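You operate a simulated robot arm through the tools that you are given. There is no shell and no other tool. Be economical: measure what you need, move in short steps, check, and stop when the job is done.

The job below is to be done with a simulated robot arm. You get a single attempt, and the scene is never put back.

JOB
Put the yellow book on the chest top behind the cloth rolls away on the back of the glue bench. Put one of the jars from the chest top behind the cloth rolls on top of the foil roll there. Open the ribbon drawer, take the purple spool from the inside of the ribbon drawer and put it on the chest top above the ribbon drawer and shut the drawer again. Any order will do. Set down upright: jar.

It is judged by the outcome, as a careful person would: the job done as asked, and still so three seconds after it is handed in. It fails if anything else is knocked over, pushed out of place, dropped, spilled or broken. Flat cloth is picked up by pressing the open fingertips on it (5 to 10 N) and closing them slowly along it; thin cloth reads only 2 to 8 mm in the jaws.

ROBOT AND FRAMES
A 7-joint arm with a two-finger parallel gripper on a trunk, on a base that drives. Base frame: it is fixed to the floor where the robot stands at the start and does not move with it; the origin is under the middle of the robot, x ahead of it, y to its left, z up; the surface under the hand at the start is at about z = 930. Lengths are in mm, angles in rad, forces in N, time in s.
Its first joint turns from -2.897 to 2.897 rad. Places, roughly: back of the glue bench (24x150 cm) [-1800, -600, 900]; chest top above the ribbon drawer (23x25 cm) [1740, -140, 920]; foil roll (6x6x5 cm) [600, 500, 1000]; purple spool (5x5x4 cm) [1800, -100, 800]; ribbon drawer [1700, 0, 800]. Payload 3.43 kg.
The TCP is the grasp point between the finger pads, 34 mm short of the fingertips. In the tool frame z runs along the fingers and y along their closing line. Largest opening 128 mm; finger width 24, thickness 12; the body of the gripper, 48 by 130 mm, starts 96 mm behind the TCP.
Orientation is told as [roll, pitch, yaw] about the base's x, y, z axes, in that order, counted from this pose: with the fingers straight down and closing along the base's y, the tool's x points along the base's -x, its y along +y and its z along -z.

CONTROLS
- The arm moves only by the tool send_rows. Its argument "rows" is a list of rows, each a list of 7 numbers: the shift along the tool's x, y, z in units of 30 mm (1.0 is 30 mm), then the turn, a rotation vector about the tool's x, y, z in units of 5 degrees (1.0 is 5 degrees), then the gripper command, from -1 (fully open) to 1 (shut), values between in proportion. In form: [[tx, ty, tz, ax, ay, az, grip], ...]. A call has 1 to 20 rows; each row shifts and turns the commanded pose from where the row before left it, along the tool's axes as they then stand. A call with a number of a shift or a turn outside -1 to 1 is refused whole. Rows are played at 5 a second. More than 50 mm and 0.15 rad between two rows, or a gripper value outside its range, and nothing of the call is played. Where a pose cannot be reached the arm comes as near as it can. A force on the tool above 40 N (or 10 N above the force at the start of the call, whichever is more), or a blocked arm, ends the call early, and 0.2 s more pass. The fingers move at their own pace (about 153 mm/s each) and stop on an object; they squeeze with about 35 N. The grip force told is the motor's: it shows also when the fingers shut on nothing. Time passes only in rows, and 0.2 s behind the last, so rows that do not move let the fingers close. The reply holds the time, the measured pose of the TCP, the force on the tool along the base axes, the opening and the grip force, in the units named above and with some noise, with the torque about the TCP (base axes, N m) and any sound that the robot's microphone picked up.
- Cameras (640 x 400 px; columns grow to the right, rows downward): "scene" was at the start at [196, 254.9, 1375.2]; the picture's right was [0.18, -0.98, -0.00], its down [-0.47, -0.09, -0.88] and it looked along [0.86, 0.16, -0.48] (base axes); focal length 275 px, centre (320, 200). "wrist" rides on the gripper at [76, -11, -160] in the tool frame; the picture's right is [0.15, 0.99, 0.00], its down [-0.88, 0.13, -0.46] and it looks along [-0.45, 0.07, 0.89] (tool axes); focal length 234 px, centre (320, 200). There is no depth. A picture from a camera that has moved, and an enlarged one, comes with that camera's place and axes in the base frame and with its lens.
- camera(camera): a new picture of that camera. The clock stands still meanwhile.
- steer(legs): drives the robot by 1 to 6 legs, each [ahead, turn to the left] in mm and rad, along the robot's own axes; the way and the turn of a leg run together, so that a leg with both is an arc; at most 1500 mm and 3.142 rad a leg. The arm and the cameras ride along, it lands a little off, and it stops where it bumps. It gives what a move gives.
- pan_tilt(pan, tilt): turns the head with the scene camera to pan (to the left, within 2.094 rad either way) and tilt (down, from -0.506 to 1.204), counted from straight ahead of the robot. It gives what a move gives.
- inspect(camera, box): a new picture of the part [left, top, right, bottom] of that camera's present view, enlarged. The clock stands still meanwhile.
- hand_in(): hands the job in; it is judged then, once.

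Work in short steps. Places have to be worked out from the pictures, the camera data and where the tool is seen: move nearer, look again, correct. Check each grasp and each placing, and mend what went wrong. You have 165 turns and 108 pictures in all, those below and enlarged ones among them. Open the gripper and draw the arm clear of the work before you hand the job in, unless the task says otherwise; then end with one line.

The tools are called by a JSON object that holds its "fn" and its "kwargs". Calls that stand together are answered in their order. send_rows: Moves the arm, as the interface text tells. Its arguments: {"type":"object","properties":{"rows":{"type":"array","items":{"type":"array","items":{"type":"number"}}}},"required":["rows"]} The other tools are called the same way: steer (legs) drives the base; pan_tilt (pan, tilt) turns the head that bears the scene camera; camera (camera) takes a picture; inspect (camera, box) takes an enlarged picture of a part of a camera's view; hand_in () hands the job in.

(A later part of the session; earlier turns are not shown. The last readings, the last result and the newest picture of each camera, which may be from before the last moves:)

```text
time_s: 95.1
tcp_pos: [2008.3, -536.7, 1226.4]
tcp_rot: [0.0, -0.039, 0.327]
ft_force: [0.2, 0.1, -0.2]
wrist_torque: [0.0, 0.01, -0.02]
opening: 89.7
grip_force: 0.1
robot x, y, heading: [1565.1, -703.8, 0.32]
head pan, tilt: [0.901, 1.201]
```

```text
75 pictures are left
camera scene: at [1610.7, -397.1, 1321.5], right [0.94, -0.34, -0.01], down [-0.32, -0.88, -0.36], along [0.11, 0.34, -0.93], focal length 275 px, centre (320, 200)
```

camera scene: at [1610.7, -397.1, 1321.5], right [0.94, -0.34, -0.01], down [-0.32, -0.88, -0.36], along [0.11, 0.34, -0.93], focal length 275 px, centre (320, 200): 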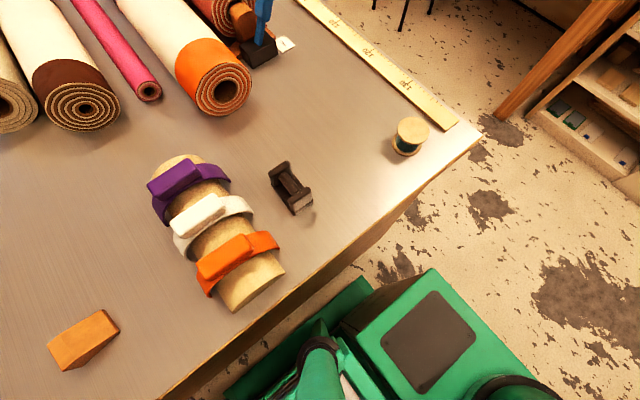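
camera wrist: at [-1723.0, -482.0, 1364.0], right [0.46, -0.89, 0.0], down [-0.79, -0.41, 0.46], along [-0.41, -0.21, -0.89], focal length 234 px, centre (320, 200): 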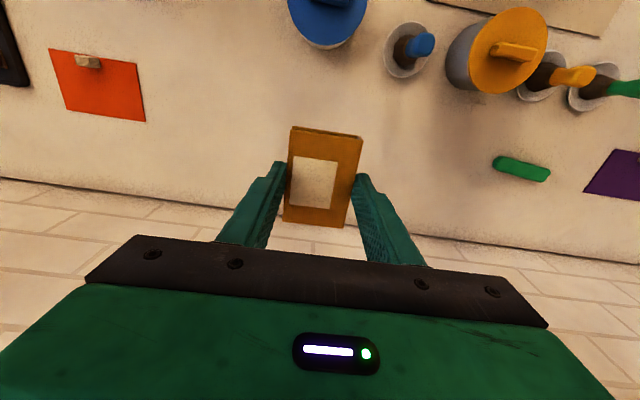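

The right face is hidden by my own base, so I'll drive on past the corner and look back at the far face.

{"fn": "steer", "kwargs": {"legs": [[1000, 0]]}}

{"fn": "pan_tilt", "kwargs": {"pan": 2.05, "tilt": 0.6}}

{"fn": "camera", "kwargs": {"camera": "scene"}}

```text
time_s: 100.4
tcp_pos: [2958.4, -229.7, 1226.1]
tcp_rot: [0.0, -0.04, 0.318]
ft_force: [-0.5, 0.3, -0.4]
wrist_torque: [-0.04, 0.02, 0.0]
opening: 89.6
grip_force: 0.0
robot x, y, heading: [2515.0, -397.4, 0.313]
head pan, tilt: [0.901, 1.201]
```

```text
time_s: 101.8
tcp_pos: [2944.5, -234.5, 1231.9]
tcp_rot: [0.0, -0.051, 0.322]
ft_force: [0.1, 0.3, -0.1]
wrist_torque: [0.02, 0.02, 0.0]
opening: 89.5
grip_force: 0.2
robot x, y, heading: [2513.1, -393.9, 0.317]
head pan, tilt: [2.051, 0.6]
```

```text
74 pictures are left
camera scene: at [2479.8, -76.6, 1367.0], right [0.7, 0.71, -0.01], down [0.39, -0.4, -0.83], along [-0.59, 0.58, -0.56], focal length 275 px, centre (320, 200)
```

scene: 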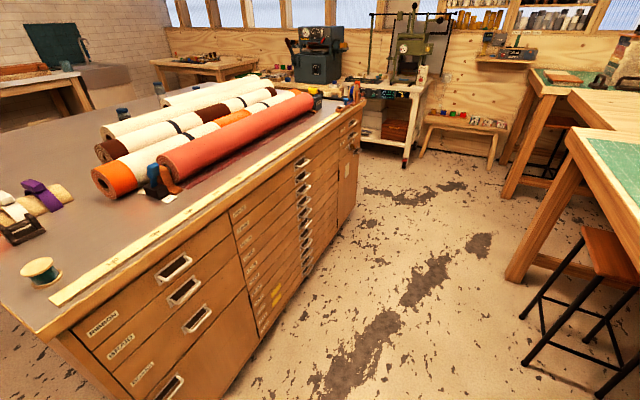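

The drawers are on the far face. I'll zoom in on the labels.

{"fn": "inspect", "kwargs": {"camera": "scene", "box": [30, 200, 310, 390]}}

```text
2.11 times, centred on (170, 295) of scene
camera zoom: at [2479.8, -76.6, 1367.0], right [0.7, 0.71, -0.01], down [0.39, -0.4, -0.83], along [-0.59, 0.58, -0.56], focal length 578 px, centre (636, 0)
```

zoom: 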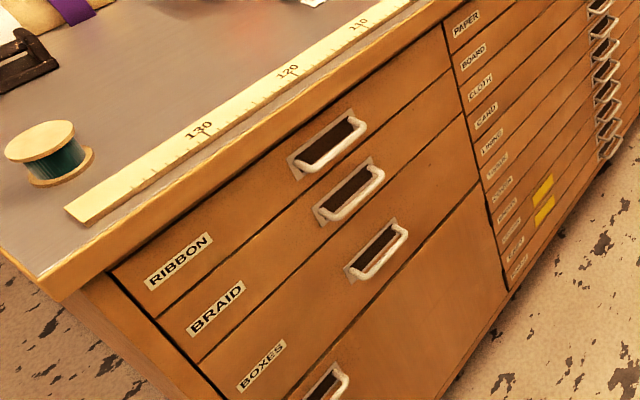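

"RIBBON" is the top-left drawer. Its handle is at about [1896, 0, 838], bar about 90 mm wide, and the face is at room-depth n about 1772. I'll park with the chest on my left, axis about 740 mm from the handle.

{"fn": "steer", "kwargs": {"legs": [[0, 1.105], [604, 0], [0, 0.475]]}}

{"fn": "pan_tilt", "kwargs": {"pan": 1.57, "tilt": 0.6}}

{"fn": "camera", "kwargs": {"camera": "scene"}}

```text
time_s: 108.3
tcp_pos: [2677.6, 619.3, 1236.7]
tcp_rot: [-0.002, -0.063, 1.393]
ft_force: [0.0, 0.8, -1.2]
wrist_torque: [-0.2, -0.02, 0.01]
opening: 89.6
grip_force: 0.0
robot x, y, heading: [2589.6, 183.7, 1.337]
head pan, tilt: [2.051, 0.6]
stopped in leg 2: the robot was blocked; the commanded pose is now the measured one
```

```text
time_s: 109.3
tcp_pos: [2677.6, 618.7, 1236.5]
tcp_rot: [-0.003, -0.065, 1.396]
ft_force: [0.9, 0.7, 0.2]
wrist_torque: [-0.03, -0.02, -0.02]
opening: 89.8
grip_force: 0.1
robot x, y, heading: [2585.8, 182.5, 1.338]
head pan, tilt: [1.571, 0.6]
```

```text
72 pictures are left
camera scene: at [2295.0, 358.9, 1366.8], right [0.23, 0.97, -0.01], down [0.55, -0.14, -0.82], along [-0.8, 0.18, -0.57], focal length 275 px, centre (320, 200)
```

scene: 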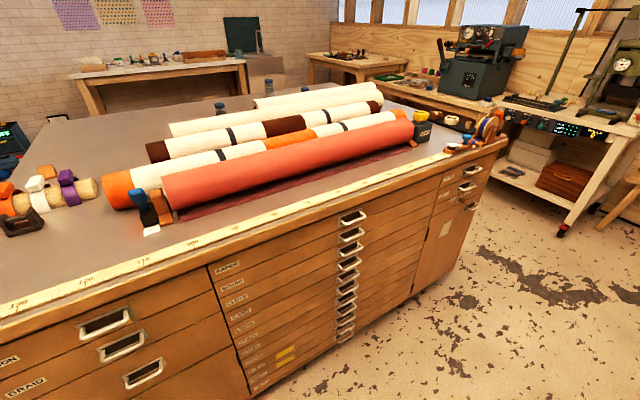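

The base bumped something near the end of the leg, probably with its front right corner. I'm at n=2511, τ=-654, which is close to the plan. Turning left swings that corner away.

{"fn": "steer", "kwargs": {"legs": [[0, 0.56]]}}

{"fn": "pan_tilt", "kwargs": {"pan": -1.2, "tilt": 0.6}}

{"fn": "camera", "kwargs": {"camera": "scene"}}

{"fn": "pan_tilt", "kwargs": {"pan": 1.7, "tilt": 0.8}}

{"fn": "camera", "kwargs": {"camera": "scene"}}

```text
time_s: 111.4
tcp_pos: [2434.1, 600.6, 1237.5]
tcp_rot: [-0.002, -0.067, 1.95]
ft_force: [0.0, 0.4, -0.3]
wrist_torque: [0.0, -0.01, 0.02]
opening: 89.7
grip_force: 0.0
robot x, y, heading: [2587.7, 184.6, 1.897]
head pan, tilt: [1.571, 0.6]
```

```text
time_s: 113.8
tcp_pos: [2438.9, 585.9, 1243.5]
tcp_rot: [-0.003, -0.078, 1.951]
ft_force: [0.4, 0.7, -1.0]
wrist_torque: [0.0, -0.03, -0.01]
opening: 89.7
grip_force: 0.1
robot x, y, heading: [2586.5, 185.4, 1.897]
head pan, tilt: [-1.201, 0.6]
```

```text
71 pictures are left
camera scene: at [2399.4, 269.1, 1366.1], right [0.64, -0.77, 0.01], down [-0.43, -0.37, -0.82], along [0.64, 0.52, -0.57], focal length 275 px, centre (320, 200)
```

scene: 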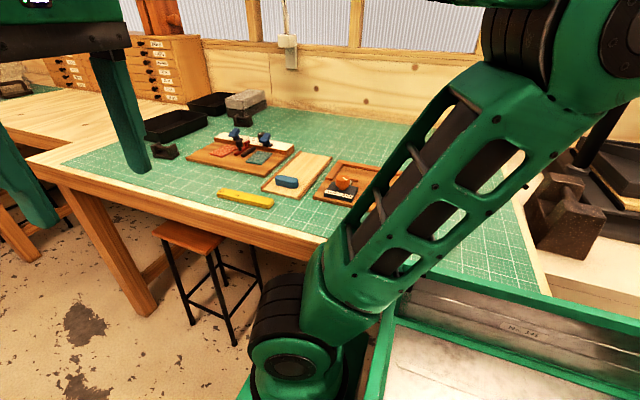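

```text
time_s: 116.4
tcp_pos: [2439.4, 586.4, 1243.4]
tcp_rot: [-0.002, -0.078, 1.951]
ft_force: [0.1, -0.5, 0.7]
wrist_torque: [0.05, -0.02, -0.01]
opening: 89.8
grip_force: 0.2
robot x, y, heading: [2588.8, 183.9, 1.899]
head pan, tilt: [1.7, 0.799]
```

```text
70 pictures are left
camera scene: at [2259.1, 176.9, 1349.8], right [-0.44, 0.9, -0.01], down [0.65, 0.31, -0.7], along [-0.62, -0.31, -0.72], focal length 275 px, centre (320, 200)
```

scene: 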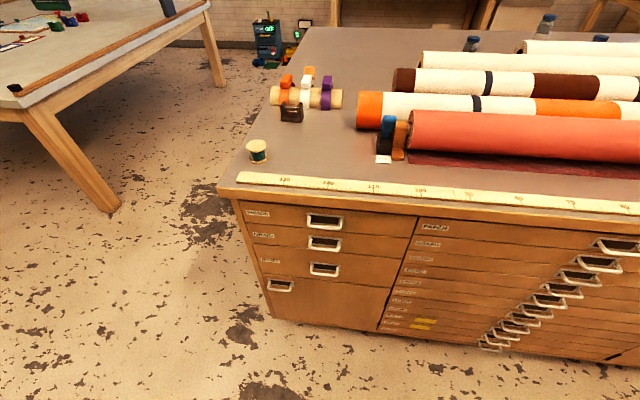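

Handle triangulates near [1885, 3, ~840]. My head mast stands on the left side, so it is better to face the chest. I'll arc left to face it, then back off to about n=2430.

{"fn": "steer", "kwargs": {"legs": [[300, 1.57], [0, -0.5], [-130, 0], [0, 0.5]]}}

{"fn": "pan_tilt", "kwargs": {"pan": 0, "tilt": 0.8}}

{"fn": "camera", "kwargs": {"camera": "scene"}}

```text
time_s: 118.4
tcp_pos: [2313.4, 524.5, 1253.3]
tcp_rot: [-0.006, -0.104, 2.285]
ft_force: [-0.9, 1.2, -0.5]
wrist_torque: [-0.14, -0.12, 0.02]
opening: 89.7
grip_force: 0.0
robot x, y, heading: [2566.6, 214.1, 2.115]
head pan, tilt: [1.7, 0.799]
stopped in leg 1: the robot was blocked; the commanded pose is now the measured one
```

```text
time_s: 120.1
tcp_pos: [2314.7, 524.9, 1252.7]
tcp_rot: [-0.006, -0.105, 2.285]
ft_force: [-0.4, 0.2, -0.2]
wrist_torque: [-0.01, -0.03, 0.01]
opening: 89.4
grip_force: 0.0
robot x, y, heading: [2567.6, 215.4, 2.11]
head pan, tilt: [0.0, 0.799]
```

```text
69 pictures are left
camera scene: at [2267.1, 257.0, 1348.6], right [0.86, 0.52, 0.0], down [0.37, -0.62, -0.69], along [-0.35, 0.59, -0.73], focal length 275 px, centre (320, 200)
```

scene: 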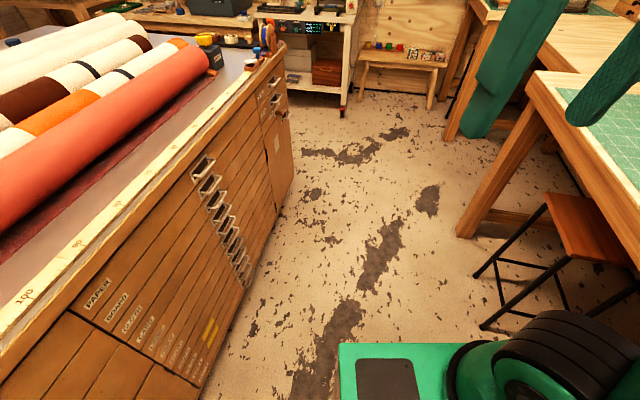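

Blocked again: my right rear swings into the table behind. I'll pull forward along the aisle, angle right, and reverse to n about 2260, where there is room to pivot.

{"fn": "steer", "kwargs": {"legs": [[500, 0], [0, -0.48], [-490, 0]]}}

```text
time_s: 121.2
tcp_pos: [2307.2, 544.4, 1258.9]
tcp_rot: [-0.01, -0.123, 2.269]
ft_force: [-1.5, 0.7, -0.2]
wrist_torque: [-0.13, -0.11, 0.0]
opening: 89.8
grip_force: 0.2
robot x, y, heading: [2543.4, 254.2, 2.096]
head pan, tilt: [0.0, 0.799]
stopped in leg 1: the robot was blocked; the commanded pose is now the measured one
```

Still catching on something. I'll look at my right side.

{"fn": "pan_tilt", "kwargs": {"pan": -1.6, "tilt": 0.9}}

{"fn": "camera", "kwargs": {"camera": "scene"}}

{"fn": "pan_tilt", "kwargs": {"pan": -0.7, "tilt": 1.0}}

{"fn": "camera", "kwargs": {"camera": "scene"}}

```text
time_s: 122.9
tcp_pos: [2308.6, 543.8, 1260.2]
tcp_rot: [-0.008, -0.12, 2.27]
ft_force: [0.8, 0.0, -0.2]
wrist_torque: [-0.02, 0.01, 0.01]
opening: 89.6
grip_force: 0.0
robot x, y, heading: [2546.9, 253.5, 2.091]
head pan, tilt: [-1.6, 0.901]
```

```text
68 pictures are left
camera scene: at [2355.4, 259.1, 1342.3], right [0.47, -0.88, 0.01], down [-0.69, -0.38, -0.62], along [0.55, 0.29, -0.78], focal length 275 px, centre (320, 200)
```

scene: 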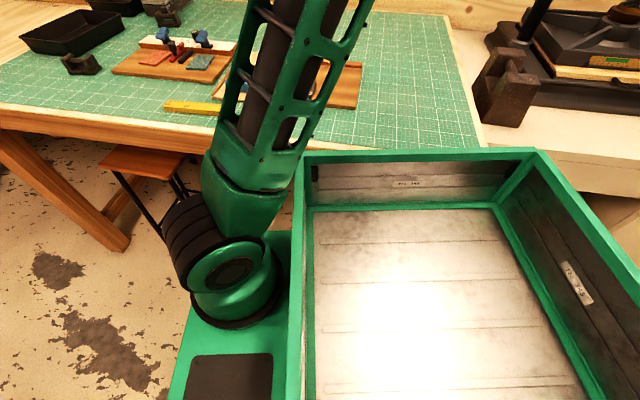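

```text
time_s: 124.1
tcp_pos: [2308.1, 544.5, 1260.0]
tcp_rot: [-0.008, -0.123, 2.268]
ft_force: [-0.1, 0.5, -0.2]
wrist_torque: [-0.01, 0.0, -0.01]
opening: 89.6
grip_force: 0.1
robot x, y, heading: [2544.4, 251.7, 2.097]
head pan, tilt: [-0.7, 1.0]
```

```text
67 pictures are left
camera scene: at [2301.2, 291.7, 1334.6], right [0.98, -0.18, 0.01], down [-0.15, -0.83, -0.54], along [0.1, 0.53, -0.84], focal length 275 px, centre (320, 200)
```

scene: 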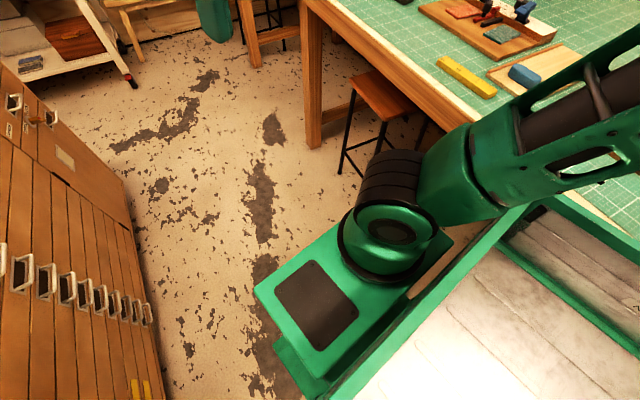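

My tray's right wall is rubbing the table corner because the rear is angled toward it. I'll turn right to parallel, then reverse out and come back in closer to the chest.

{"fn": "steer", "kwargs": {"legs": [[0, -0.25], [-150, 0], [0, -0.3], [-550, 0]]}}

```text
time_s: 130.3
tcp_pos: [2521.8, -75.3, 1259.9]
tcp_rot: [-0.008, -0.123, 1.712]
ft_force: [0.0, 0.2, -1.7]
wrist_torque: [0.03, 0.0, -0.02]
opening: 89.6
grip_force: 0.1
robot x, y, heading: [2568.7, -448.5, 1.542]
head pan, tilt: [-0.7, 1.0]
```

Free now, at n=2289, τ=-1247. I'll square up and drive in parallel to the chest.

{"fn": "steer", "kwargs": {"legs": [[0, 0.36], [640, 0]]}}

```text
time_s: 135.2
tcp_pos: [2194.5, 475.2, 1264.5]
tcp_rot: [-0.012, -0.135, 2.07]
ft_force: [-0.1, 0.0, 0.0]
wrist_torque: [0.0, 0.01, -0.01]
opening: 89.8
grip_force: 0.0
robot x, y, heading: [2363.8, 159.0, 1.897]
head pan, tilt: [-0.7, 1.0]
```

Positioned at n=2289, τ=-606. I'll pivot left to face the drawer.

{"fn": "steer", "kwargs": {"legs": [[0, 1.57]]}}

{"fn": "pan_tilt", "kwargs": {"pan": -0.2, "tilt": 1.0}}

{"fn": "camera", "kwargs": {"camera": "scene"}}

```text
time_s: 140.0
tcp_pos: [2063.6, -13.9, 1268.6]
tcp_rot: [-0.013, -0.146, -2.618]
ft_force: [-1.0, 0.4, 1.3]
wrist_torque: [0.0, -0.02, -0.01]
opening: 89.4
grip_force: 0.1
robot x, y, heading: [2357.0, 172.3, -2.788]
head pan, tilt: [-0.7, 1.0]
```

```text
time_s: 140.9
tcp_pos: [2079.0, -7.9, 1272.5]
tcp_rot: [-0.014, -0.159, -2.618]
ft_force: [-0.4, -0.1, -0.5]
wrist_torque: [0.0, -0.02, 0.04]
opening: 89.4
grip_force: 0.0
robot x, y, heading: [2357.3, 169.6, -2.787]
head pan, tilt: [-0.201, 1.0]
```

```text
66 pictures are left
camera scene: at [2268.5, -98.5, 1333.6], right [-0.15, 0.99, 0.0], down [0.84, 0.13, -0.53], along [-0.52, -0.08, -0.85], focal length 275 px, centre (320, 200)
```

scene: 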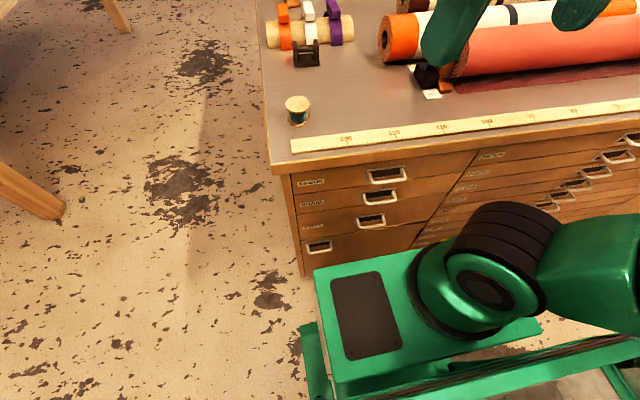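

Now facing the drawer at n=2286. I'll back up 130 mm to gain working distance for the pull.

{"fn": "steer", "kwargs": {"legs": [[0, -0.028], [-130, 0]]}}

{"fn": "camera", "kwargs": {"camera": "scene"}}

```text
time_s: 142.6
tcp_pos: [2198.9, 41.2, 1272.3]
tcp_rot: [-0.015, -0.16, -2.644]
ft_force: [0.0, -0.4, -0.5]
wrist_torque: [-0.01, 0.0, 0.02]
opening: 89.5
grip_force: 0.0
robot x, y, heading: [2483.8, 211.1, -2.816]
head pan, tilt: [-0.201, 1.0]
```

```text
65 pictures are left
camera scene: at [2385.3, -53.9, 1333.6], right [-0.12, 0.99, 0.0], down [0.84, 0.11, -0.53], along [-0.53, -0.06, -0.85], focal length 275 px, centre (320, 200)
```

scene: 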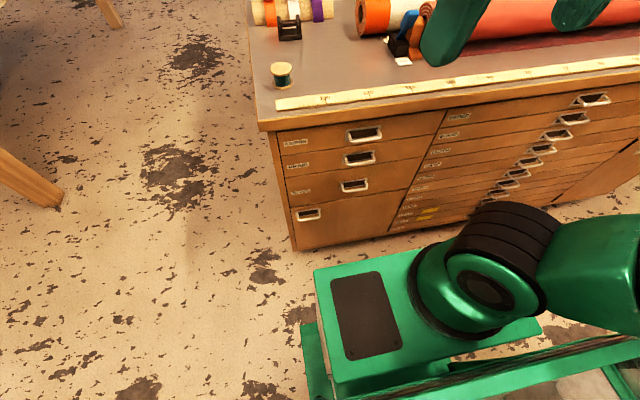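

Let me zoom in on the handle.

{"fn": "inspect", "kwargs": {"camera": "scene", "box": [320, 90, 410, 160]}}

```text
5.71 times, centred on (365, 125) of scene
camera zoom: at [2385.3, -53.9, 1333.6], right [-0.12, 0.99, 0.0], down [0.84, 0.11, -0.53], along [-0.53, -0.06, -0.85], focal length 1570 px, centre (63, 629)
```

zoom: 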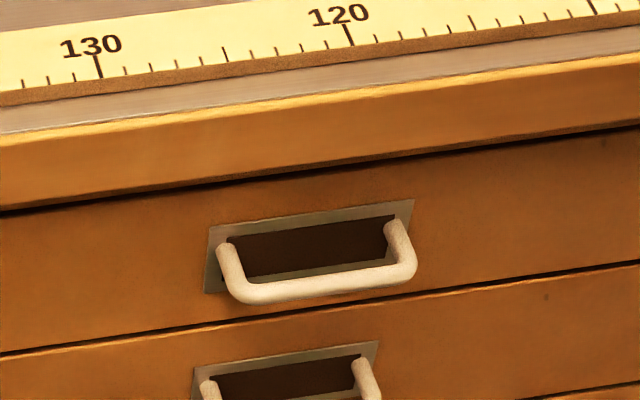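

Bar centre is at about [1902, 0, 849], protruding 31 mm from the face. I'll move the hand forward to a free spot and start pitching the tool toward horizontal.

{"fn": "send_rows", "kwargs": {"rows": [[-1, -0.4, 0, -0.17, 0, 0, -0.4], [-1, -0.4, 0, 0, 0, 0, -0.4], [-1, -0.4, 0, 0, 0, 0, -0.4], [-1, -0.4, 0, 0, 0, 0, -0.4], [0, -0.3, 0, 0, -1, 0, -0.4], [0, 0, 0, 0, -1, 0, -0.4], [0, 0, 0, 0, -1, 0, -0.4], [0, 0, 0, 0, -1, 0, -0.4], [0, 0, 0, 0, -1, 0, -0.4], [0, 0, 0, 0, -1, 0, -0.4], [0, 0, 0, 0, -1, 0, -0.4], [0, 0, 0, 0, -1, 0, -0.4], [0, 0, 0, 0, -1, 0, -0.4], [0, 0, 0, 0, -1, 0, -0.4], [0, 0, 0, 0, 0, 0, -0.4]]}}

{"fn": "camera", "kwargs": {"camera": "scene"}}

```text
time_s: 145.7
tcp_pos: [2037.5, 10.6, 1252.7]
tcp_rot: [-0.013, -0.833, -2.629]
ft_force: [-0.3, -0.2, 0.3]
wrist_torque: [0.0, -0.05, 0.02]
opening: 89.7
grip_force: 0.1
robot x, y, heading: [2481.0, 210.9, -2.814]
head pan, tilt: [-0.201, 1.0]
stopped in row 15: the arm was blocked; the commanded pose is now the measured one
```

```text
63 pictures are left
camera scene: at [2381.5, -54.3, 1333.2], right [-0.13, 0.99, 0.0], down [0.84, 0.11, -0.53], along [-0.52, -0.06, -0.85], focal length 275 px, centre (320, 200)
```

scene: 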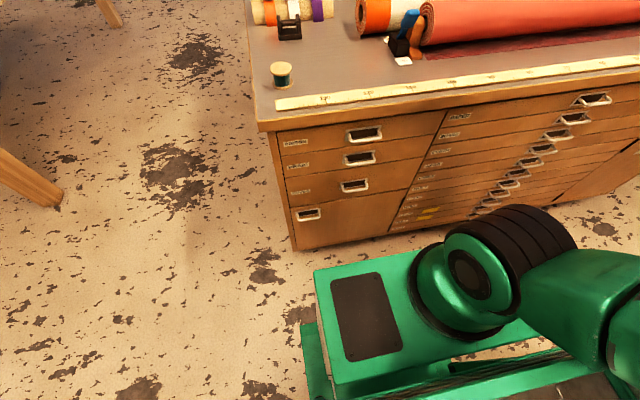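

The arm blocked at 48° of tilt. I'll look at the hand's posture.

{"fn": "pan_tilt", "kwargs": {"pan": -0.6, "tilt": 0.3}}

{"fn": "camera", "kwargs": {"camera": "scene"}}

{"fn": "camera", "kwargs": {"camera": "wrist"}}

```text
time_s: 146.7
tcp_pos: [2035.8, 11.6, 1252.6]
tcp_rot: [-0.01, -0.838, -2.632]
ft_force: [-0.1, 0.2, 0.5]
wrist_torque: [0.0, 0.01, -0.03]
opening: 89.6
grip_force: 0.0
robot x, y, heading: [2482.3, 213.9, -2.816]
head pan, tilt: [-0.6, 0.3]
```

```text
62 pictures are left
camera scene: at [2357.9, -21.0, 1392.2], right [0.27, 0.96, 0.01], down [0.3, -0.08, -0.95], along [-0.91, 0.26, -0.31], focal length 275 px, centre (320, 200)
```

scene: 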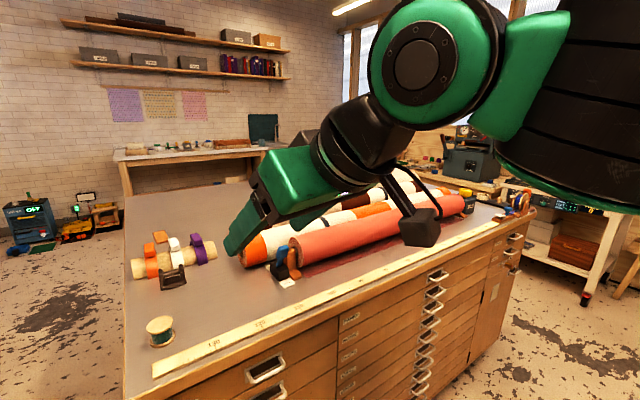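

```text
61 pictures are left
camera wrist: at [2178.3, 102.0, 1301.9], right [0.56, -0.82, -0.12], down [-0.15, -0.24, 0.96], along [-0.81, -0.52, -0.26], focal length 234 px, centre (320, 200)
```

wrist: 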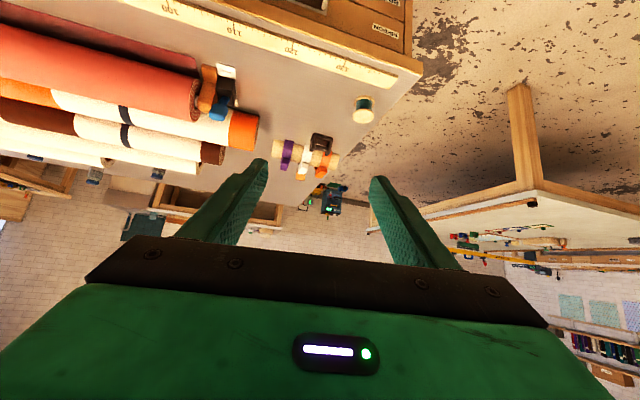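

A full horizontal grip isn't needed. With the tool tilted about 40°, one finger can go behind the bar while the body clears the chest top. I'll set that tilt and roll the hand 90° so it closes in the vertical plane.

{"fn": "send_rows", "kwargs": {"rows": [[0, 0, 0, 0, 0.8, 0, -0.4], [0, 0, 0, 0, 0.8, 0, -0.4], [0, 0, 0, 0, 0, 1, -0.4], [0, 0, 0, 0, 0, 1, -0.4], [0, 0, 0, 0, 0, 1, -0.4], [0, 0, 0, 0, 0, 1, -0.4], [0, 0, 0, 0, 0, 1, -0.4], [0, 0, 0, 0, 0, 1, -0.4], [0, 0, 0, 0, 0, 1, -0.4], [0, 0, 0, 0, 0, 1, -0.4], [0, 0, 0, 0, 0, 1, -0.4], [0, 0, 0, 0, 0, 1, -0.4], [0, 0, 0, 0, 0, 1, -0.4], [0, 0, 0, 0, 0, 1, -0.4], [0, 0, 0, 0, 0, 1, -0.4], [0, 0, 0, 0, 0, 1, -0.4], [0, 0, 0, 0, 0, 1, -0.4], [0, 0, 0, 0, 0, 1, -0.4], [0, 0, 0, 0, 0, 1, -0.4], [0, 0, 0, 0, 0, 1, -0.4]]}}

{"fn": "camera", "kwargs": {"camera": "scene"}}

{"fn": "camera", "kwargs": {"camera": "wrist"}}

```text
time_s: 150.9
tcp_pos: [2048.9, 16.5, 1262.1]
tcp_rot: [0.735, -0.006, 2.069]
ft_force: [0.0, 0.0, -0.5]
wrist_torque: [-0.01, -0.08, 0.04]
opening: 89.4
grip_force: 0.2
robot x, y, heading: [2485.6, 212.3, -2.815]
head pan, tilt: [-0.6, 0.3]
```

```text
60 pictures are left
camera scene: at [2363.8, -20.2, 1393.0], right [0.27, 0.96, 0.01], down [0.3, -0.08, -0.95], along [-0.92, 0.26, -0.31], focal length 275 px, centre (320, 200)
```

scene: 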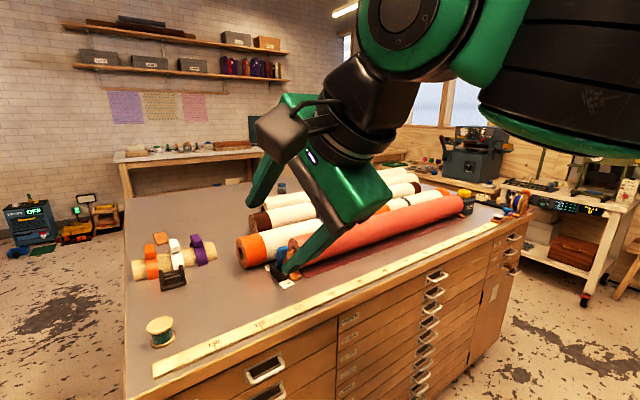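

```text
59 pictures are left
camera wrist: at [2185.5, 4.5, 1371.3], right [-0.57, -0.48, 0.66], down [-0.24, 0.87, 0.43], along [-0.78, 0.09, -0.61], focal length 234 px, centre (320, 200)
```

wrist: 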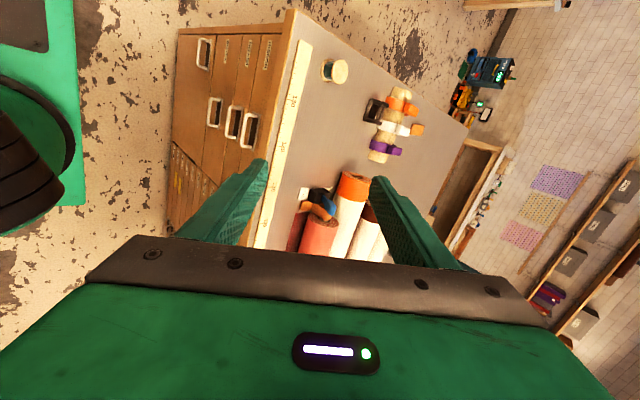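

The hand now has +y as the upper/rear finger and camera on the left. I'll correct 10° of yaw and lower to a pre-grasp position about 130 mm back from the bar, with a 50 mm opening.

{"fn": "send_rows", "kwargs": {"rows": [[0, 0, 0, 0, -0.66, 0.73, 0.22], [0, 0, 0, 0, -0.66, 0.73, 0.22], [-0.1, -0.62, 0.84, 0, 0, 0, 0.22], [-0.1, -0.62, 0.84, 0, 0, 0, 0.22], [-0.1, -0.62, 0.84, 0, 0, 0, 0.22], [-0.1, -0.62, 0.84, 0, 0, 0, 0.22], [-0.1, -0.62, 0.84, 0, 0, 0, 0.22], [-0.1, -0.62, 0.84, 0, 0, 0, 0.22], [-0.1, -0.62, 0.84, 0, 0, 0, 0.22], [-0.1, -0.62, 0.84, 0, 0, 0, 0.22], [-0.1, -0.62, 0.84, 0, 0, 0, 0.22], [0, 0, 0, 0, 0, 0, 0.22], [0, 0, 0, 0, 0, 0, 0.22]]}}

{"fn": "camera", "kwargs": {"camera": "wrist"}}

{"fn": "pan_tilt", "kwargs": {"pan": -0.2, "tilt": 0.9}}

{"fn": "camera", "kwargs": {"camera": "scene"}}

```text
time_s: 153.7
tcp_pos: [2009.0, 0.1, 1075.1]
tcp_rot: [0.73, -0.009, 1.899]
ft_force: [0.1, 0.4, -0.8]
wrist_torque: [-0.01, -0.03, -0.01]
opening: 49.9
grip_force: 0.0
out of reach, approached as far as the arm can: row 8, 9, 10, 11
robot x, y, heading: [2483.8, 215.8, -2.812]
head pan, tilt: [-0.6, 0.3]
```

```text
58 pictures are left
camera wrist: at [2142.0, -35.7, 1184.5], right [-0.65, -0.38, 0.66], down [-0.09, 0.9, 0.43], along [-0.76, 0.22, -0.61], focal length 234 px, centre (320, 200)
```

wrist: 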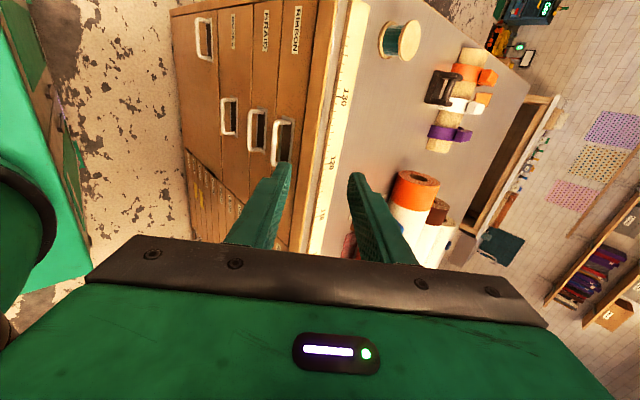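

```text
time_s: 154.7
tcp_pos: [2009.7, 0.3, 1075.3]
tcp_rot: [0.731, -0.008, 1.899]
ft_force: [0.6, 0.7, 0.0]
wrist_torque: [0.01, -0.01, 0.0]
opening: 49.8
grip_force: 0.1
robot x, y, heading: [2480.8, 212.3, -2.817]
head pan, tilt: [-0.201, 0.901]
```

```text
57 pictures are left
camera scene: at [2379.4, -54.7, 1340.8], right [-0.12, 0.99, 0.0], down [0.79, 0.1, -0.61], along [-0.61, -0.07, -0.79], focal length 275 px, centre (320, 200)
```

scene: 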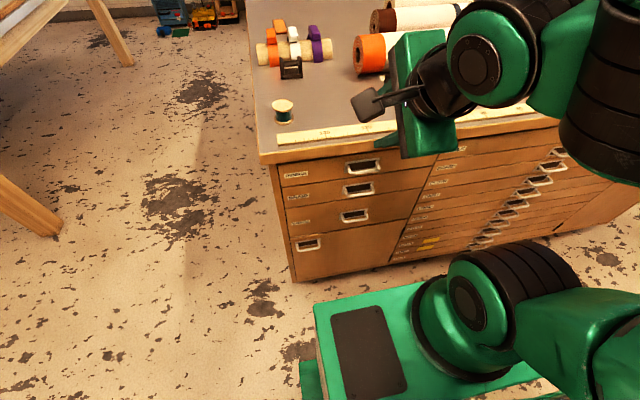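

The arm shoulder turns out to be about 265 mm ahead of the robot's axis, so I'm too close when facing the drawer. A side stance is better: parallel to the chest, chest on my left, shoulder at about (n 2300, τ -900). I'll raise the arm first, then reposition.

{"fn": "send_rows", "kwargs": {"rows": [[0.1, 0.62, -0.84, 0, 0, 0, 0.22], [0.1, 0.62, -0.84, 0, 0, 0, 0.22], [0.1, 0.62, -0.84, 0, 0, 0, 0.22], [0.1, 0.62, -0.84, 0, 0, 0, 0.22], [0.1, 0.62, -0.84, 0, 0, 0, 0.22], [0.1, 0.62, -0.84, 0, 0, 0, 0.22], [0, 0, 0, 0, 0, 0, 0.22]]}}

{"fn": "steer", "kwargs": {"legs": [[150, 0], [0, -1.57], [-560, 0]]}}

{"fn": "pan_tilt", "kwargs": {"pan": 1.1, "tilt": 0.9}}

{"fn": "camera", "kwargs": {"camera": "scene"}}

```text
time_s: 156.3
tcp_pos: [2031.9, -11.5, 1263.6]
tcp_rot: [0.731, -0.009, 1.899]
ft_force: [-0.6, 0.6, -0.1]
wrist_torque: [-0.01, -0.01, -0.01]
opening: 49.8
grip_force: 0.1
robot x, y, heading: [2486.3, 211.2, -2.816]
head pan, tilt: [-0.201, 0.901]
```

```text
time_s: 164.8
tcp_pos: [2301.5, 82.4, 1262.7]
tcp_rot: [0.736, -0.01, 0.342]
ft_force: [0.3, -0.4, 0.4]
wrist_torque: [-0.01, 0.0, 0.0]
opening: 49.9
grip_force: 0.1
robot x, y, heading: [2536.8, -364.0, 1.902]
head pan, tilt: [-0.201, 0.901]
```

```text
time_s: 166.3
tcp_pos: [2306.3, 67.9, 1269.0]
tcp_rot: [0.747, -0.009, 0.344]
ft_force: [-0.4, 0.1, -1.0]
wrist_torque: [0.01, -0.02, 0.0]
opening: 49.9
grip_force: 0.1
robot x, y, heading: [2532.8, -362.2, 1.904]
head pan, tilt: [1.1, 0.901]
```

```text
56 pictures are left
camera scene: at [2199.5, -330.2, 1341.3], right [0.13, 0.99, -0.01], down [0.78, -0.11, -0.62], along [-0.61, 0.07, -0.79], focal length 275 px, centre (320, 200)
```

scene: 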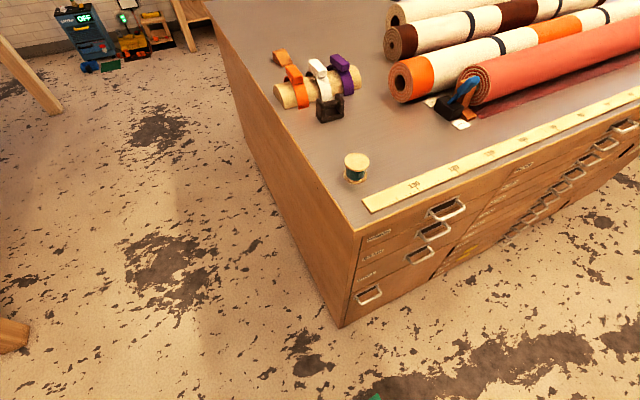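

I'm well placed, with the shoulder at about (n 2323, τ -889). I'll move the hand over toward the drawer, then turn it to face the chest.

{"fn": "send_rows", "kwargs": {"rows": [[0.91, 0.135, 0.475, 0, 0, 0, 0.22], [0.91, 0.135, 0.475, 0, 0, 0, 0.22], [0.91, 0.135, 0.475, 0, 0, 0, 0.22], [0.91, 0.135, 0.475, 0, 0, 0, 0.22], [0.91, 0.135, 0.475, 0, 0, 0, 0.22], [0.91, 0.135, 0.475, 0, 0, 0, 0.22], [0.91, 0.135, 0.475, 0, 0, 0, 0.22], [0.91, 0.135, 0.475, 0, 0, 0, 0.22], [0.91, 0.135, 0.475, 0, 0, 0, 0.22], [0, 0, 0, 0, 0, 0, 0.22]]}}

{"fn": "send_rows", "kwargs": {"rows": [[0, 0, 0, 0, 0.68, -0.733, 0.22], [0, 0, 0, 0, 0.68, -0.733, 0.22], [0, 0, 0, 0, 0.68, -0.733, 0.22], [0, 0, 0, 0, 0.68, -0.733, 0.22], [0, 0, 0, 0, 0.68, -0.733, 0.22], [0, 0, 0, 0, 0.68, -0.733, 0.22], [0, 0, 0, 0, 0.68, -0.733, 0.22], [0, 0, 0, 0, 0.68, -0.733, 0.22], [0, 0, 0, 0, 0.68, -0.733, 0.22], [0, 0, 0, 0, 0.68, -0.733, 0.22], [0, 0, 0, 0, 0.68, -0.733, 0.22], [0, 0, 0, 0, 0.68, -0.733, 0.22], [0, 0, 0, 0, 0.68, -0.733, 0.22], [0, 0, 0, 0, 0.68, -0.733, 0.22], [0, 0, 0, 0, 0.68, -0.733, 0.22], [0, 0, 0, 0, 0.68, -0.733, 0.22], [0, 0, 0, 0, 0.68, -0.733, 0.22], [0, 0, 0, 0, 0.54, -0.586, 0.22], [0, 0, 0, 0, 0, 0, 0.22]]}}

{"fn": "camera", "kwargs": {"camera": "scene"}}

```text
time_s: 168.5
tcp_pos: [2034.6, 100.3, 1196.7]
tcp_rot: [0.739, -0.005, 0.339]
ft_force: [1.7, 1.7, 0.4]
wrist_torque: [-0.19, 0.18, 0.19]
opening: 50.1
grip_force: 0.0
robot x, y, heading: [2530.7, -366.3, 1.908]
head pan, tilt: [1.1, 0.901]
```

```text
time_s: 172.5
tcp_pos: [2039.2, 93.7, 1198.8]
tcp_rot: [0.739, 0.0, 1.896]
ft_force: [-0.7, 0.1, 0.1]
wrist_torque: [0.02, 0.03, -0.02]
opening: 50.1
grip_force: 0.1
robot x, y, heading: [2531.9, -363.6, 1.905]
head pan, tilt: [1.1, 0.901]
```

```text
55 pictures are left
camera scene: at [2199.4, -330.1, 1341.3], right [0.13, 0.99, -0.01], down [0.78, -0.11, -0.62], along [-0.61, 0.07, -0.79], focal length 275 px, centre (320, 200)
```

scene: 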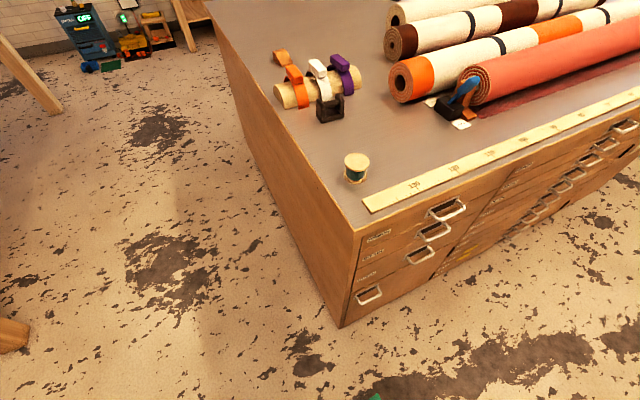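

The orientation is right. I'll lower to the pre-grasp point above and in front of the bar.

{"fn": "send_rows", "kwargs": {"rows": [[0.2, -0.5, 0.833, 0, 0, 0, 0.22], [0.2, -0.5, 0.833, 0, 0, 0, 0.22], [0.2, -0.5, 0.833, 0, 0, 0, 0.22], [0.2, -0.5, 0.833, 0, 0, 0, 0.22], [0.2, -0.5, 0.833, 0, 0, 0, 0.22], [0.2, -0.5, 0.833, 0, 0, 0, 0.22], [0.2, -0.5, 0.833, 0, 0, 0, 0.22], [0.2, -0.5, 0.833, 0, 0, 0, 0.22], [0, 0, 0, 0, 0, 0, 0.22], [0, 0, 0, 0, 0, 0, 0.22]]}}

{"fn": "camera", "kwargs": {"camera": "wrist"}}

{"fn": "inspect", "kwargs": {"camera": "scene", "box": [340, 90, 560, 280]}}

```text
time_s: 174.7
tcp_pos: [2008.4, 32.2, 969.3]
tcp_rot: [0.737, 0.001, 1.897]
ft_force: [-0.1, 0.0, 1.1]
wrist_torque: [0.01, 0.0, 0.02]
opening: 49.9
grip_force: 0.2
robot x, y, heading: [2537.8, -366.1, 1.906]
head pan, tilt: [1.1, 0.901]
```

```text
54 pictures are left
camera wrist: at [2141.9, -2.5, 1078.5], right [-0.65, -0.37, 0.67], down [-0.08, 0.9, 0.42], along [-0.76, 0.22, -0.61], focal length 234 px, centre (320, 200)
```

wrist: 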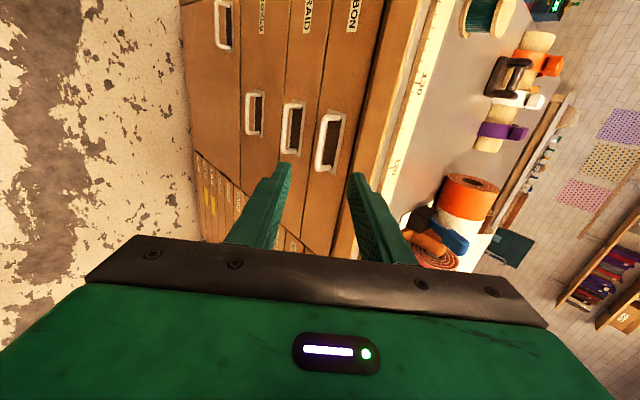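

```text
2.11 times, centred on (450, 185) of scene
camera zoom: at [2199.4, -330.2, 1341.3], right [0.13, 0.99, -0.01], down [0.78, -0.11, -0.62], along [-0.61, 0.07, -0.79], focal length 578 px, centre (46, 232)
```

zoom: 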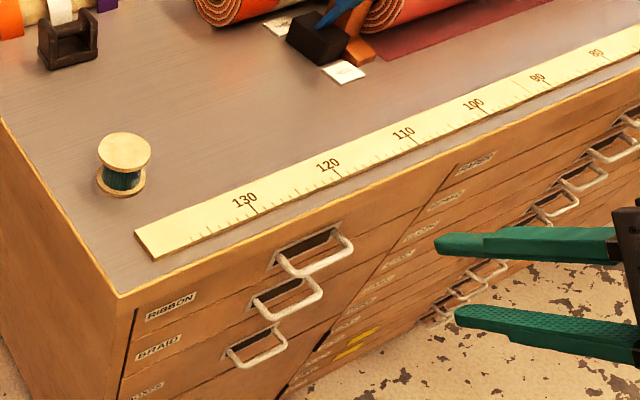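

Both cameras agree: the bar is at [1892, -2, 837]. I'll advance along the tool axis to about 27 mm short, then check.

{"fn": "send_rows", "kwargs": {"rows": [[-0.13, -0.5, 0, 0, 0, 0, 0.22], [0, 0, 0.72, 0, 0, 0, 0.22], [0, 0, 0.72, 0, 0, 0, 0.22], [0, 0, 0.72, 0, 0, 0, 0.22], [0, 0, 0.72, 0, 0, 0, 0.22], [0, 0, 0.72, 0, 0, 0, 0.22], [0, 0, 0.72, 0, 0, 0, 0.22], [0, 0, 0, 0, 0, 0, 0.22], [0, 0, 0, 0, 0, 0, 0.22]]}}

{"fn": "inspect", "kwargs": {"camera": "wrist", "box": [220, 80, 440, 260]}}

{"fn": "inspect", "kwargs": {"camera": "scene", "box": [380, 150, 520, 260]}}

```text
time_s: 176.7
tcp_pos: [1938.0, 11.1, 864.2]
tcp_rot: [0.737, -0.001, 1.897]
ft_force: [0.2, -0.3, 0.1]
wrist_torque: [0.0, -0.01, 0.01]
opening: 49.8
grip_force: 0.1
robot x, y, heading: [2534.7, -363.2, 1.905]
head pan, tilt: [1.1, 0.901]
```

```text
2.22 times, centred on (330, 170) of wrist
camera zoom: at [2070.2, -24.5, 972.4], right [-0.65, -0.37, 0.67], down [-0.08, 0.9, 0.42], along [-0.76, 0.22, -0.61], focal length 520 px, centre (298, 267)
```

zoom: 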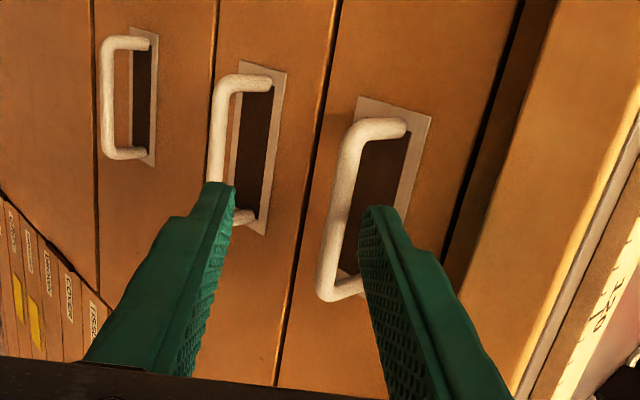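

```text
3.64 times, centred on (450, 205) of scene
camera zoom: at [2199.4, -330.1, 1341.3], right [0.13, 0.99, -0.01], down [0.78, -0.11, -0.62], along [-0.61, 0.07, -0.79], focal length 999 px, centre (-153, 182)
```

zoom: 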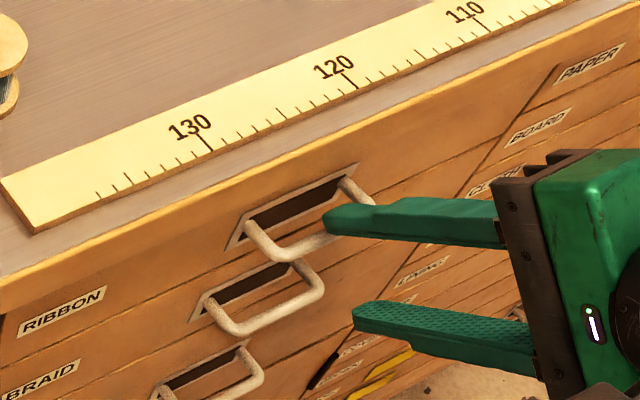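

The bar lies between the fingers, close to the rear one, as intended. I'll advance 30 mm more so the rear finger hooks behind it.

{"fn": "send_rows", "kwargs": {"rows": [[0, 0, 0.35, 0, 0, 0, 0.22], [0, 0, 0.35, 0, 0, 0, 0.22], [0, 0, 0.3, 0, 0, 0, 0.22], [0, 0, 0, 0, 0, 0, 0.22]]}}

{"fn": "inspect", "kwargs": {"camera": "wrist", "box": [220, 80, 440, 260]}}

```text
time_s: 177.7
tcp_pos: [1918.3, 4.0, 841.4]
tcp_rot: [0.738, -0.001, 1.897]
ft_force: [0.3, 0.1, 0.0]
wrist_torque: [0.01, 0.01, 0.0]
opening: 50.0
grip_force: 0.0
robot x, y, heading: [2530.3, -363.1, 1.909]
head pan, tilt: [1.1, 0.901]
```

```text
2.22 times, centred on (330, 170) of wrist
camera zoom: at [2051.3, -30.9, 949.9], right [-0.65, -0.37, 0.67], down [-0.08, 0.9, 0.42], along [-0.76, 0.22, -0.61], focal length 520 px, centre (298, 267)
```

zoom: 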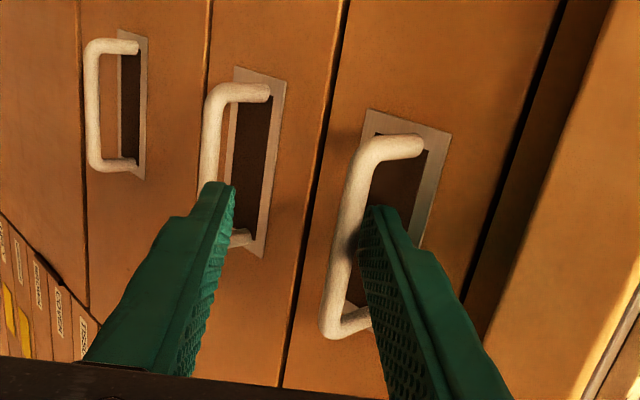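

The rear finger is behind the bar. I'll close while shifting the hand toward the bar so it ends up centred.

{"fn": "send_rows", "kwargs": {"rows": [[0, 0.1, 0, 0, 0, 0, 0.375], [0, 0.13, 0, 0, 0, 0, 0.5], [0, 0.14, 0, 0, 0, 0, 0.62], [0, 0.1, 0, 0, 0, 0, 0.8], [0, 0, 0, 0, 0, 0, 1], [0, 0, 0, 0, 0, 0, 1]]}}

```text
time_s: 179.1
tcp_pos: [1907.4, 1.1, 851.5]
tcp_rot: [0.741, 0.001, 1.898]
ft_force: [1.0, 0.1, 4.0]
wrist_torque: [0.24, 0.09, 0.48]
opening: 8.8
grip_force: 42.4
robot x, y, heading: [2533.5, -366.4, 1.907]
head pan, tilt: [1.1, 0.901]
```

Bar gripped at 8.8 mm. Pulling 80 mm straight out first.

{"fn": "send_rows", "kwargs": {"rows": [[0, -0.25, -0.225, 0, 0, 0, 1], [0, -0.35, -0.32, 0, 0, 0, 1], [0, -0.493, -0.45, 0, 0, 0, 1], [0, -0.493, -0.45, 0, 0, 0, 1], [0, -0.493, -0.45, 0, 0, 0, 1], [0, 0, 0, 0, 0, 0, 1]]}}

{"fn": "camera", "kwargs": {"camera": "scene"}}

```text
time_s: 180.5
tcp_pos: [1986.6, 26.6, 851.0]
tcp_rot: [0.74, 0.0, 1.899]
ft_force: [3.0, -9.6, -1.8]
wrist_torque: [0.04, 0.03, 0.68]
opening: 8.8
grip_force: 42.4
robot x, y, heading: [2532.3, -364.6, 1.909]
head pan, tilt: [1.1, 0.901]
```

```text
49 pictures are left
camera scene: at [2199.4, -330.5, 1341.3], right [0.13, 0.99, -0.01], down [0.78, -0.11, -0.62], along [-0.61, 0.07, -0.79], focal length 275 px, centre (320, 200)
```

scene: 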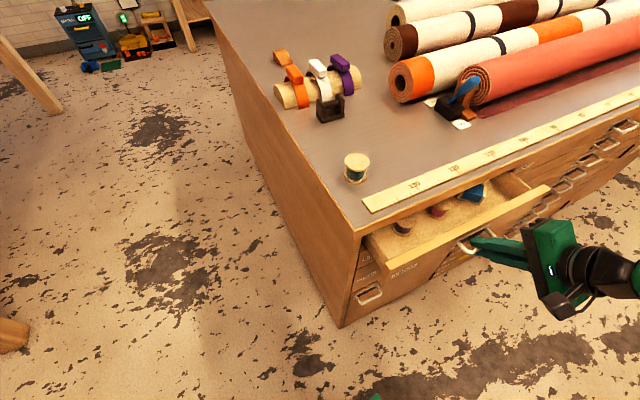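

The drawer is sliding open about 80 mm and spools are visible. Pulling another 110 mm.

{"fn": "send_rows", "kwargs": {"rows": [[0.08, -0.493, -0.45, 0, 0, 0, 1], [0.05, -0.493, -0.45, 0, 0, 0, 1], [0.03, -0.493, -0.45, 0, 0, 0, 1], [0.03, -0.493, -0.45, 0, 0, 0, 1], [0.03, -0.493, -0.45, 0, 0, 0, 1], [0, -0.25, -0.225, 0, 0, 0, 1], [0, 0, 0, 0, 0, 0, 1]]}}

{"fn": "camera", "kwargs": {"camera": "scene"}}

```text
time_s: 182.1
tcp_pos: [2093.1, 61.3, 852.0]
tcp_rot: [0.74, -0.004, 1.89]
ft_force: [-10.2, 35.4, 9.8]
wrist_torque: [1.11, 0.49, -0.43]
opening: 9.0
grip_force: 42.6
robot x, y, heading: [2536.2, -367.1, 1.909]
head pan, tilt: [1.1, 0.901]
```

```text
48 pictures are left
camera scene: at [2199.2, -329.0, 1341.2], right [0.13, 0.99, -0.01], down [0.78, -0.11, -0.62], along [-0.61, 0.07, -0.79], focal length 275 px, centre (320, 200)
```

scene: 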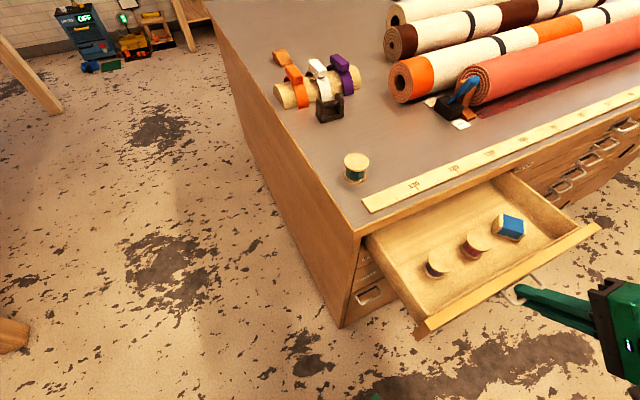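

The drawer is open about 195 mm, but there's a 35 N side load. I'll relax it, release the bar and back off along the tool axis.

{"fn": "send_rows", "kwargs": {"rows": [[-0.12, 0, 0, 0, 0, 0, 1], [-0.08, 0, 0, 0, 0, 0, 1], [0, 0, 0, 0, 0, 0, 0.75], [0, 0, 0, 0, 0, 0, 0.65], [0, -0.1, 0, 0, 0, 0, 0.6], [0, 0, -0.5, 0, 0, 0, 0.6], [0, 0, -0.8, 0, 0, 0, 0.6], [0, 0, -1, 0, 0, 0, 0.6], [0, 0, -1, 0, 0, 0, 0.6], [0, 0, -1, 0, 0, 0, 0.6], [0, 0.6, -0.8, 0, 0, 0, 0.6], [0, 0.6, -0.8, 0, 0, 0, 0.6], [0, 0, 0, 0, 0, 0, 0.6]]}}

{"fn": "inspect", "kwargs": {"camera": "scene", "box": [350, 150, 610, 350]}}

```text
time_s: 184.9
tcp_pos: [2184.0, 94.0, 1003.9]
tcp_rot: [0.739, 0.0, 1.897]
ft_force: [0.3, 0.5, 0.0]
wrist_torque: [-0.01, -0.01, 0.01]
opening: 25.5
grip_force: 0.1
robot x, y, heading: [2534.2, -367.4, 1.911]
head pan, tilt: [1.1, 0.901]
```

```text
2.00 times, centred on (480, 250) of scene
camera zoom: at [2199.4, -330.2, 1341.3], right [0.13, 0.99, -0.01], down [0.78, -0.11, -0.62], along [-0.61, 0.07, -0.79], focal length 550 px, centre (0, 100)
```

zoom: 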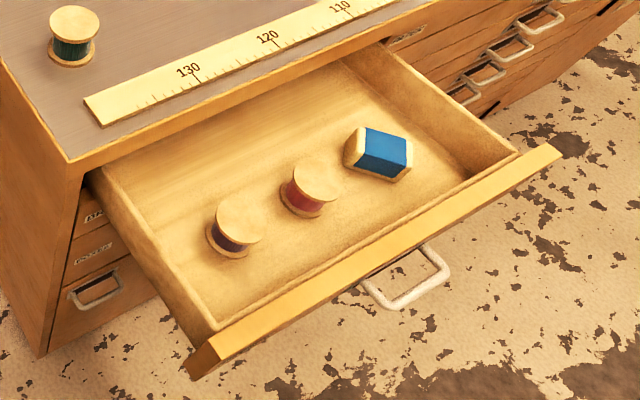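

The left spool is dark purple (middle red, right blue), at about [1996, -74] in the drawer. I'll bring the tool vertical and move above it.

{"fn": "send_rows", "kwargs": {"rows": [[0, 0, 0, 1, 0, 0, -0.3], [0, 0, 0, 1, 0, 0, -0.3], [0, 0, 0, 1, 0, 0, -0.3], [0, 0, 0, 1, 0, 0, -0.3], [0, 0, 0, 1, 0, 0, -0.3], [0, 0, 0, 1, 0, 0, -0.3], [0, 0, 0, 1, 0, 0, -0.3], [0, 0, 0, 1, 0, 0, -0.3], [0, 0, 0, 0.46, 0, 0, -0.3], [0.4, 0.9, 0, 0, 0, 0, -0.3], [0.4, 0.9, 0, 0, 0, 0, -0.3], [0.4, 0.9, 0, 0, 0, 0, -0.3], [0.4, 0.9, 0, 0, 0, 0, -0.3], [0.4, 0.9, 0, 0, 0, 0, -0.3], [0.4, 0.9, 0, 0, 0, 0, -0.3], [0.4, 0.9, 0, 0, 0, 0, -0.3], [0.4, 0.9, 0, 0, 0, 0, -0.3], [0.1, 0.5, 0, 0, 0, 0, -0.3], [0, 0, 0, 0, 0, 0, -0.3]]}}

{"fn": "camera", "kwargs": {"camera": "wrist"}}

{"fn": "inspect", "kwargs": {"camera": "scene", "box": [360, 130, 560, 300]}}

```text
time_s: 188.9
tcp_pos: [1993.9, -74.1, 1005.0]
tcp_rot: [-0.001, -0.001, 1.898]
ft_force: [0.7, -0.3, -0.5]
wrist_torque: [0.0, 0.0, -0.01]
opening: 82.9
grip_force: 0.0
robot x, y, heading: [2535.0, -367.7, 1.909]
head pan, tilt: [1.1, 0.901]
```

```text
46 pictures are left
camera wrist: at [2028.2, -143.1, 1162.7], right [-0.89, -0.46, 0.0], down [-0.41, 0.79, 0.46], along [-0.21, 0.41, -0.89], focal length 234 px, centre (320, 200)
```

wrist: 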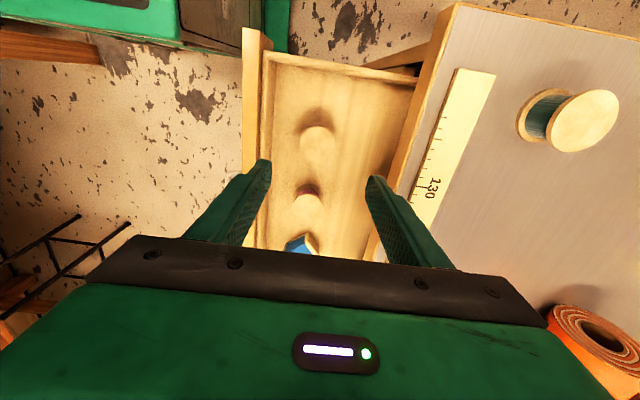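

```text
2.35 times, centred on (460, 215) of scene
camera zoom: at [2199.4, -330.1, 1341.3], right [0.13, 0.99, -0.01], down [0.78, -0.11, -0.62], along [-0.61, 0.07, -0.79], focal length 646 px, centre (-9, 165)
```

zoom: 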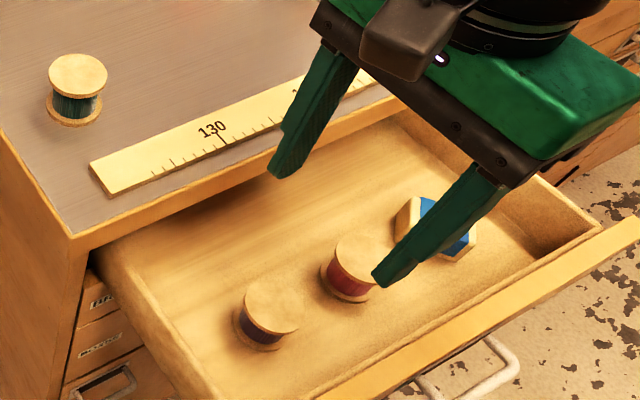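

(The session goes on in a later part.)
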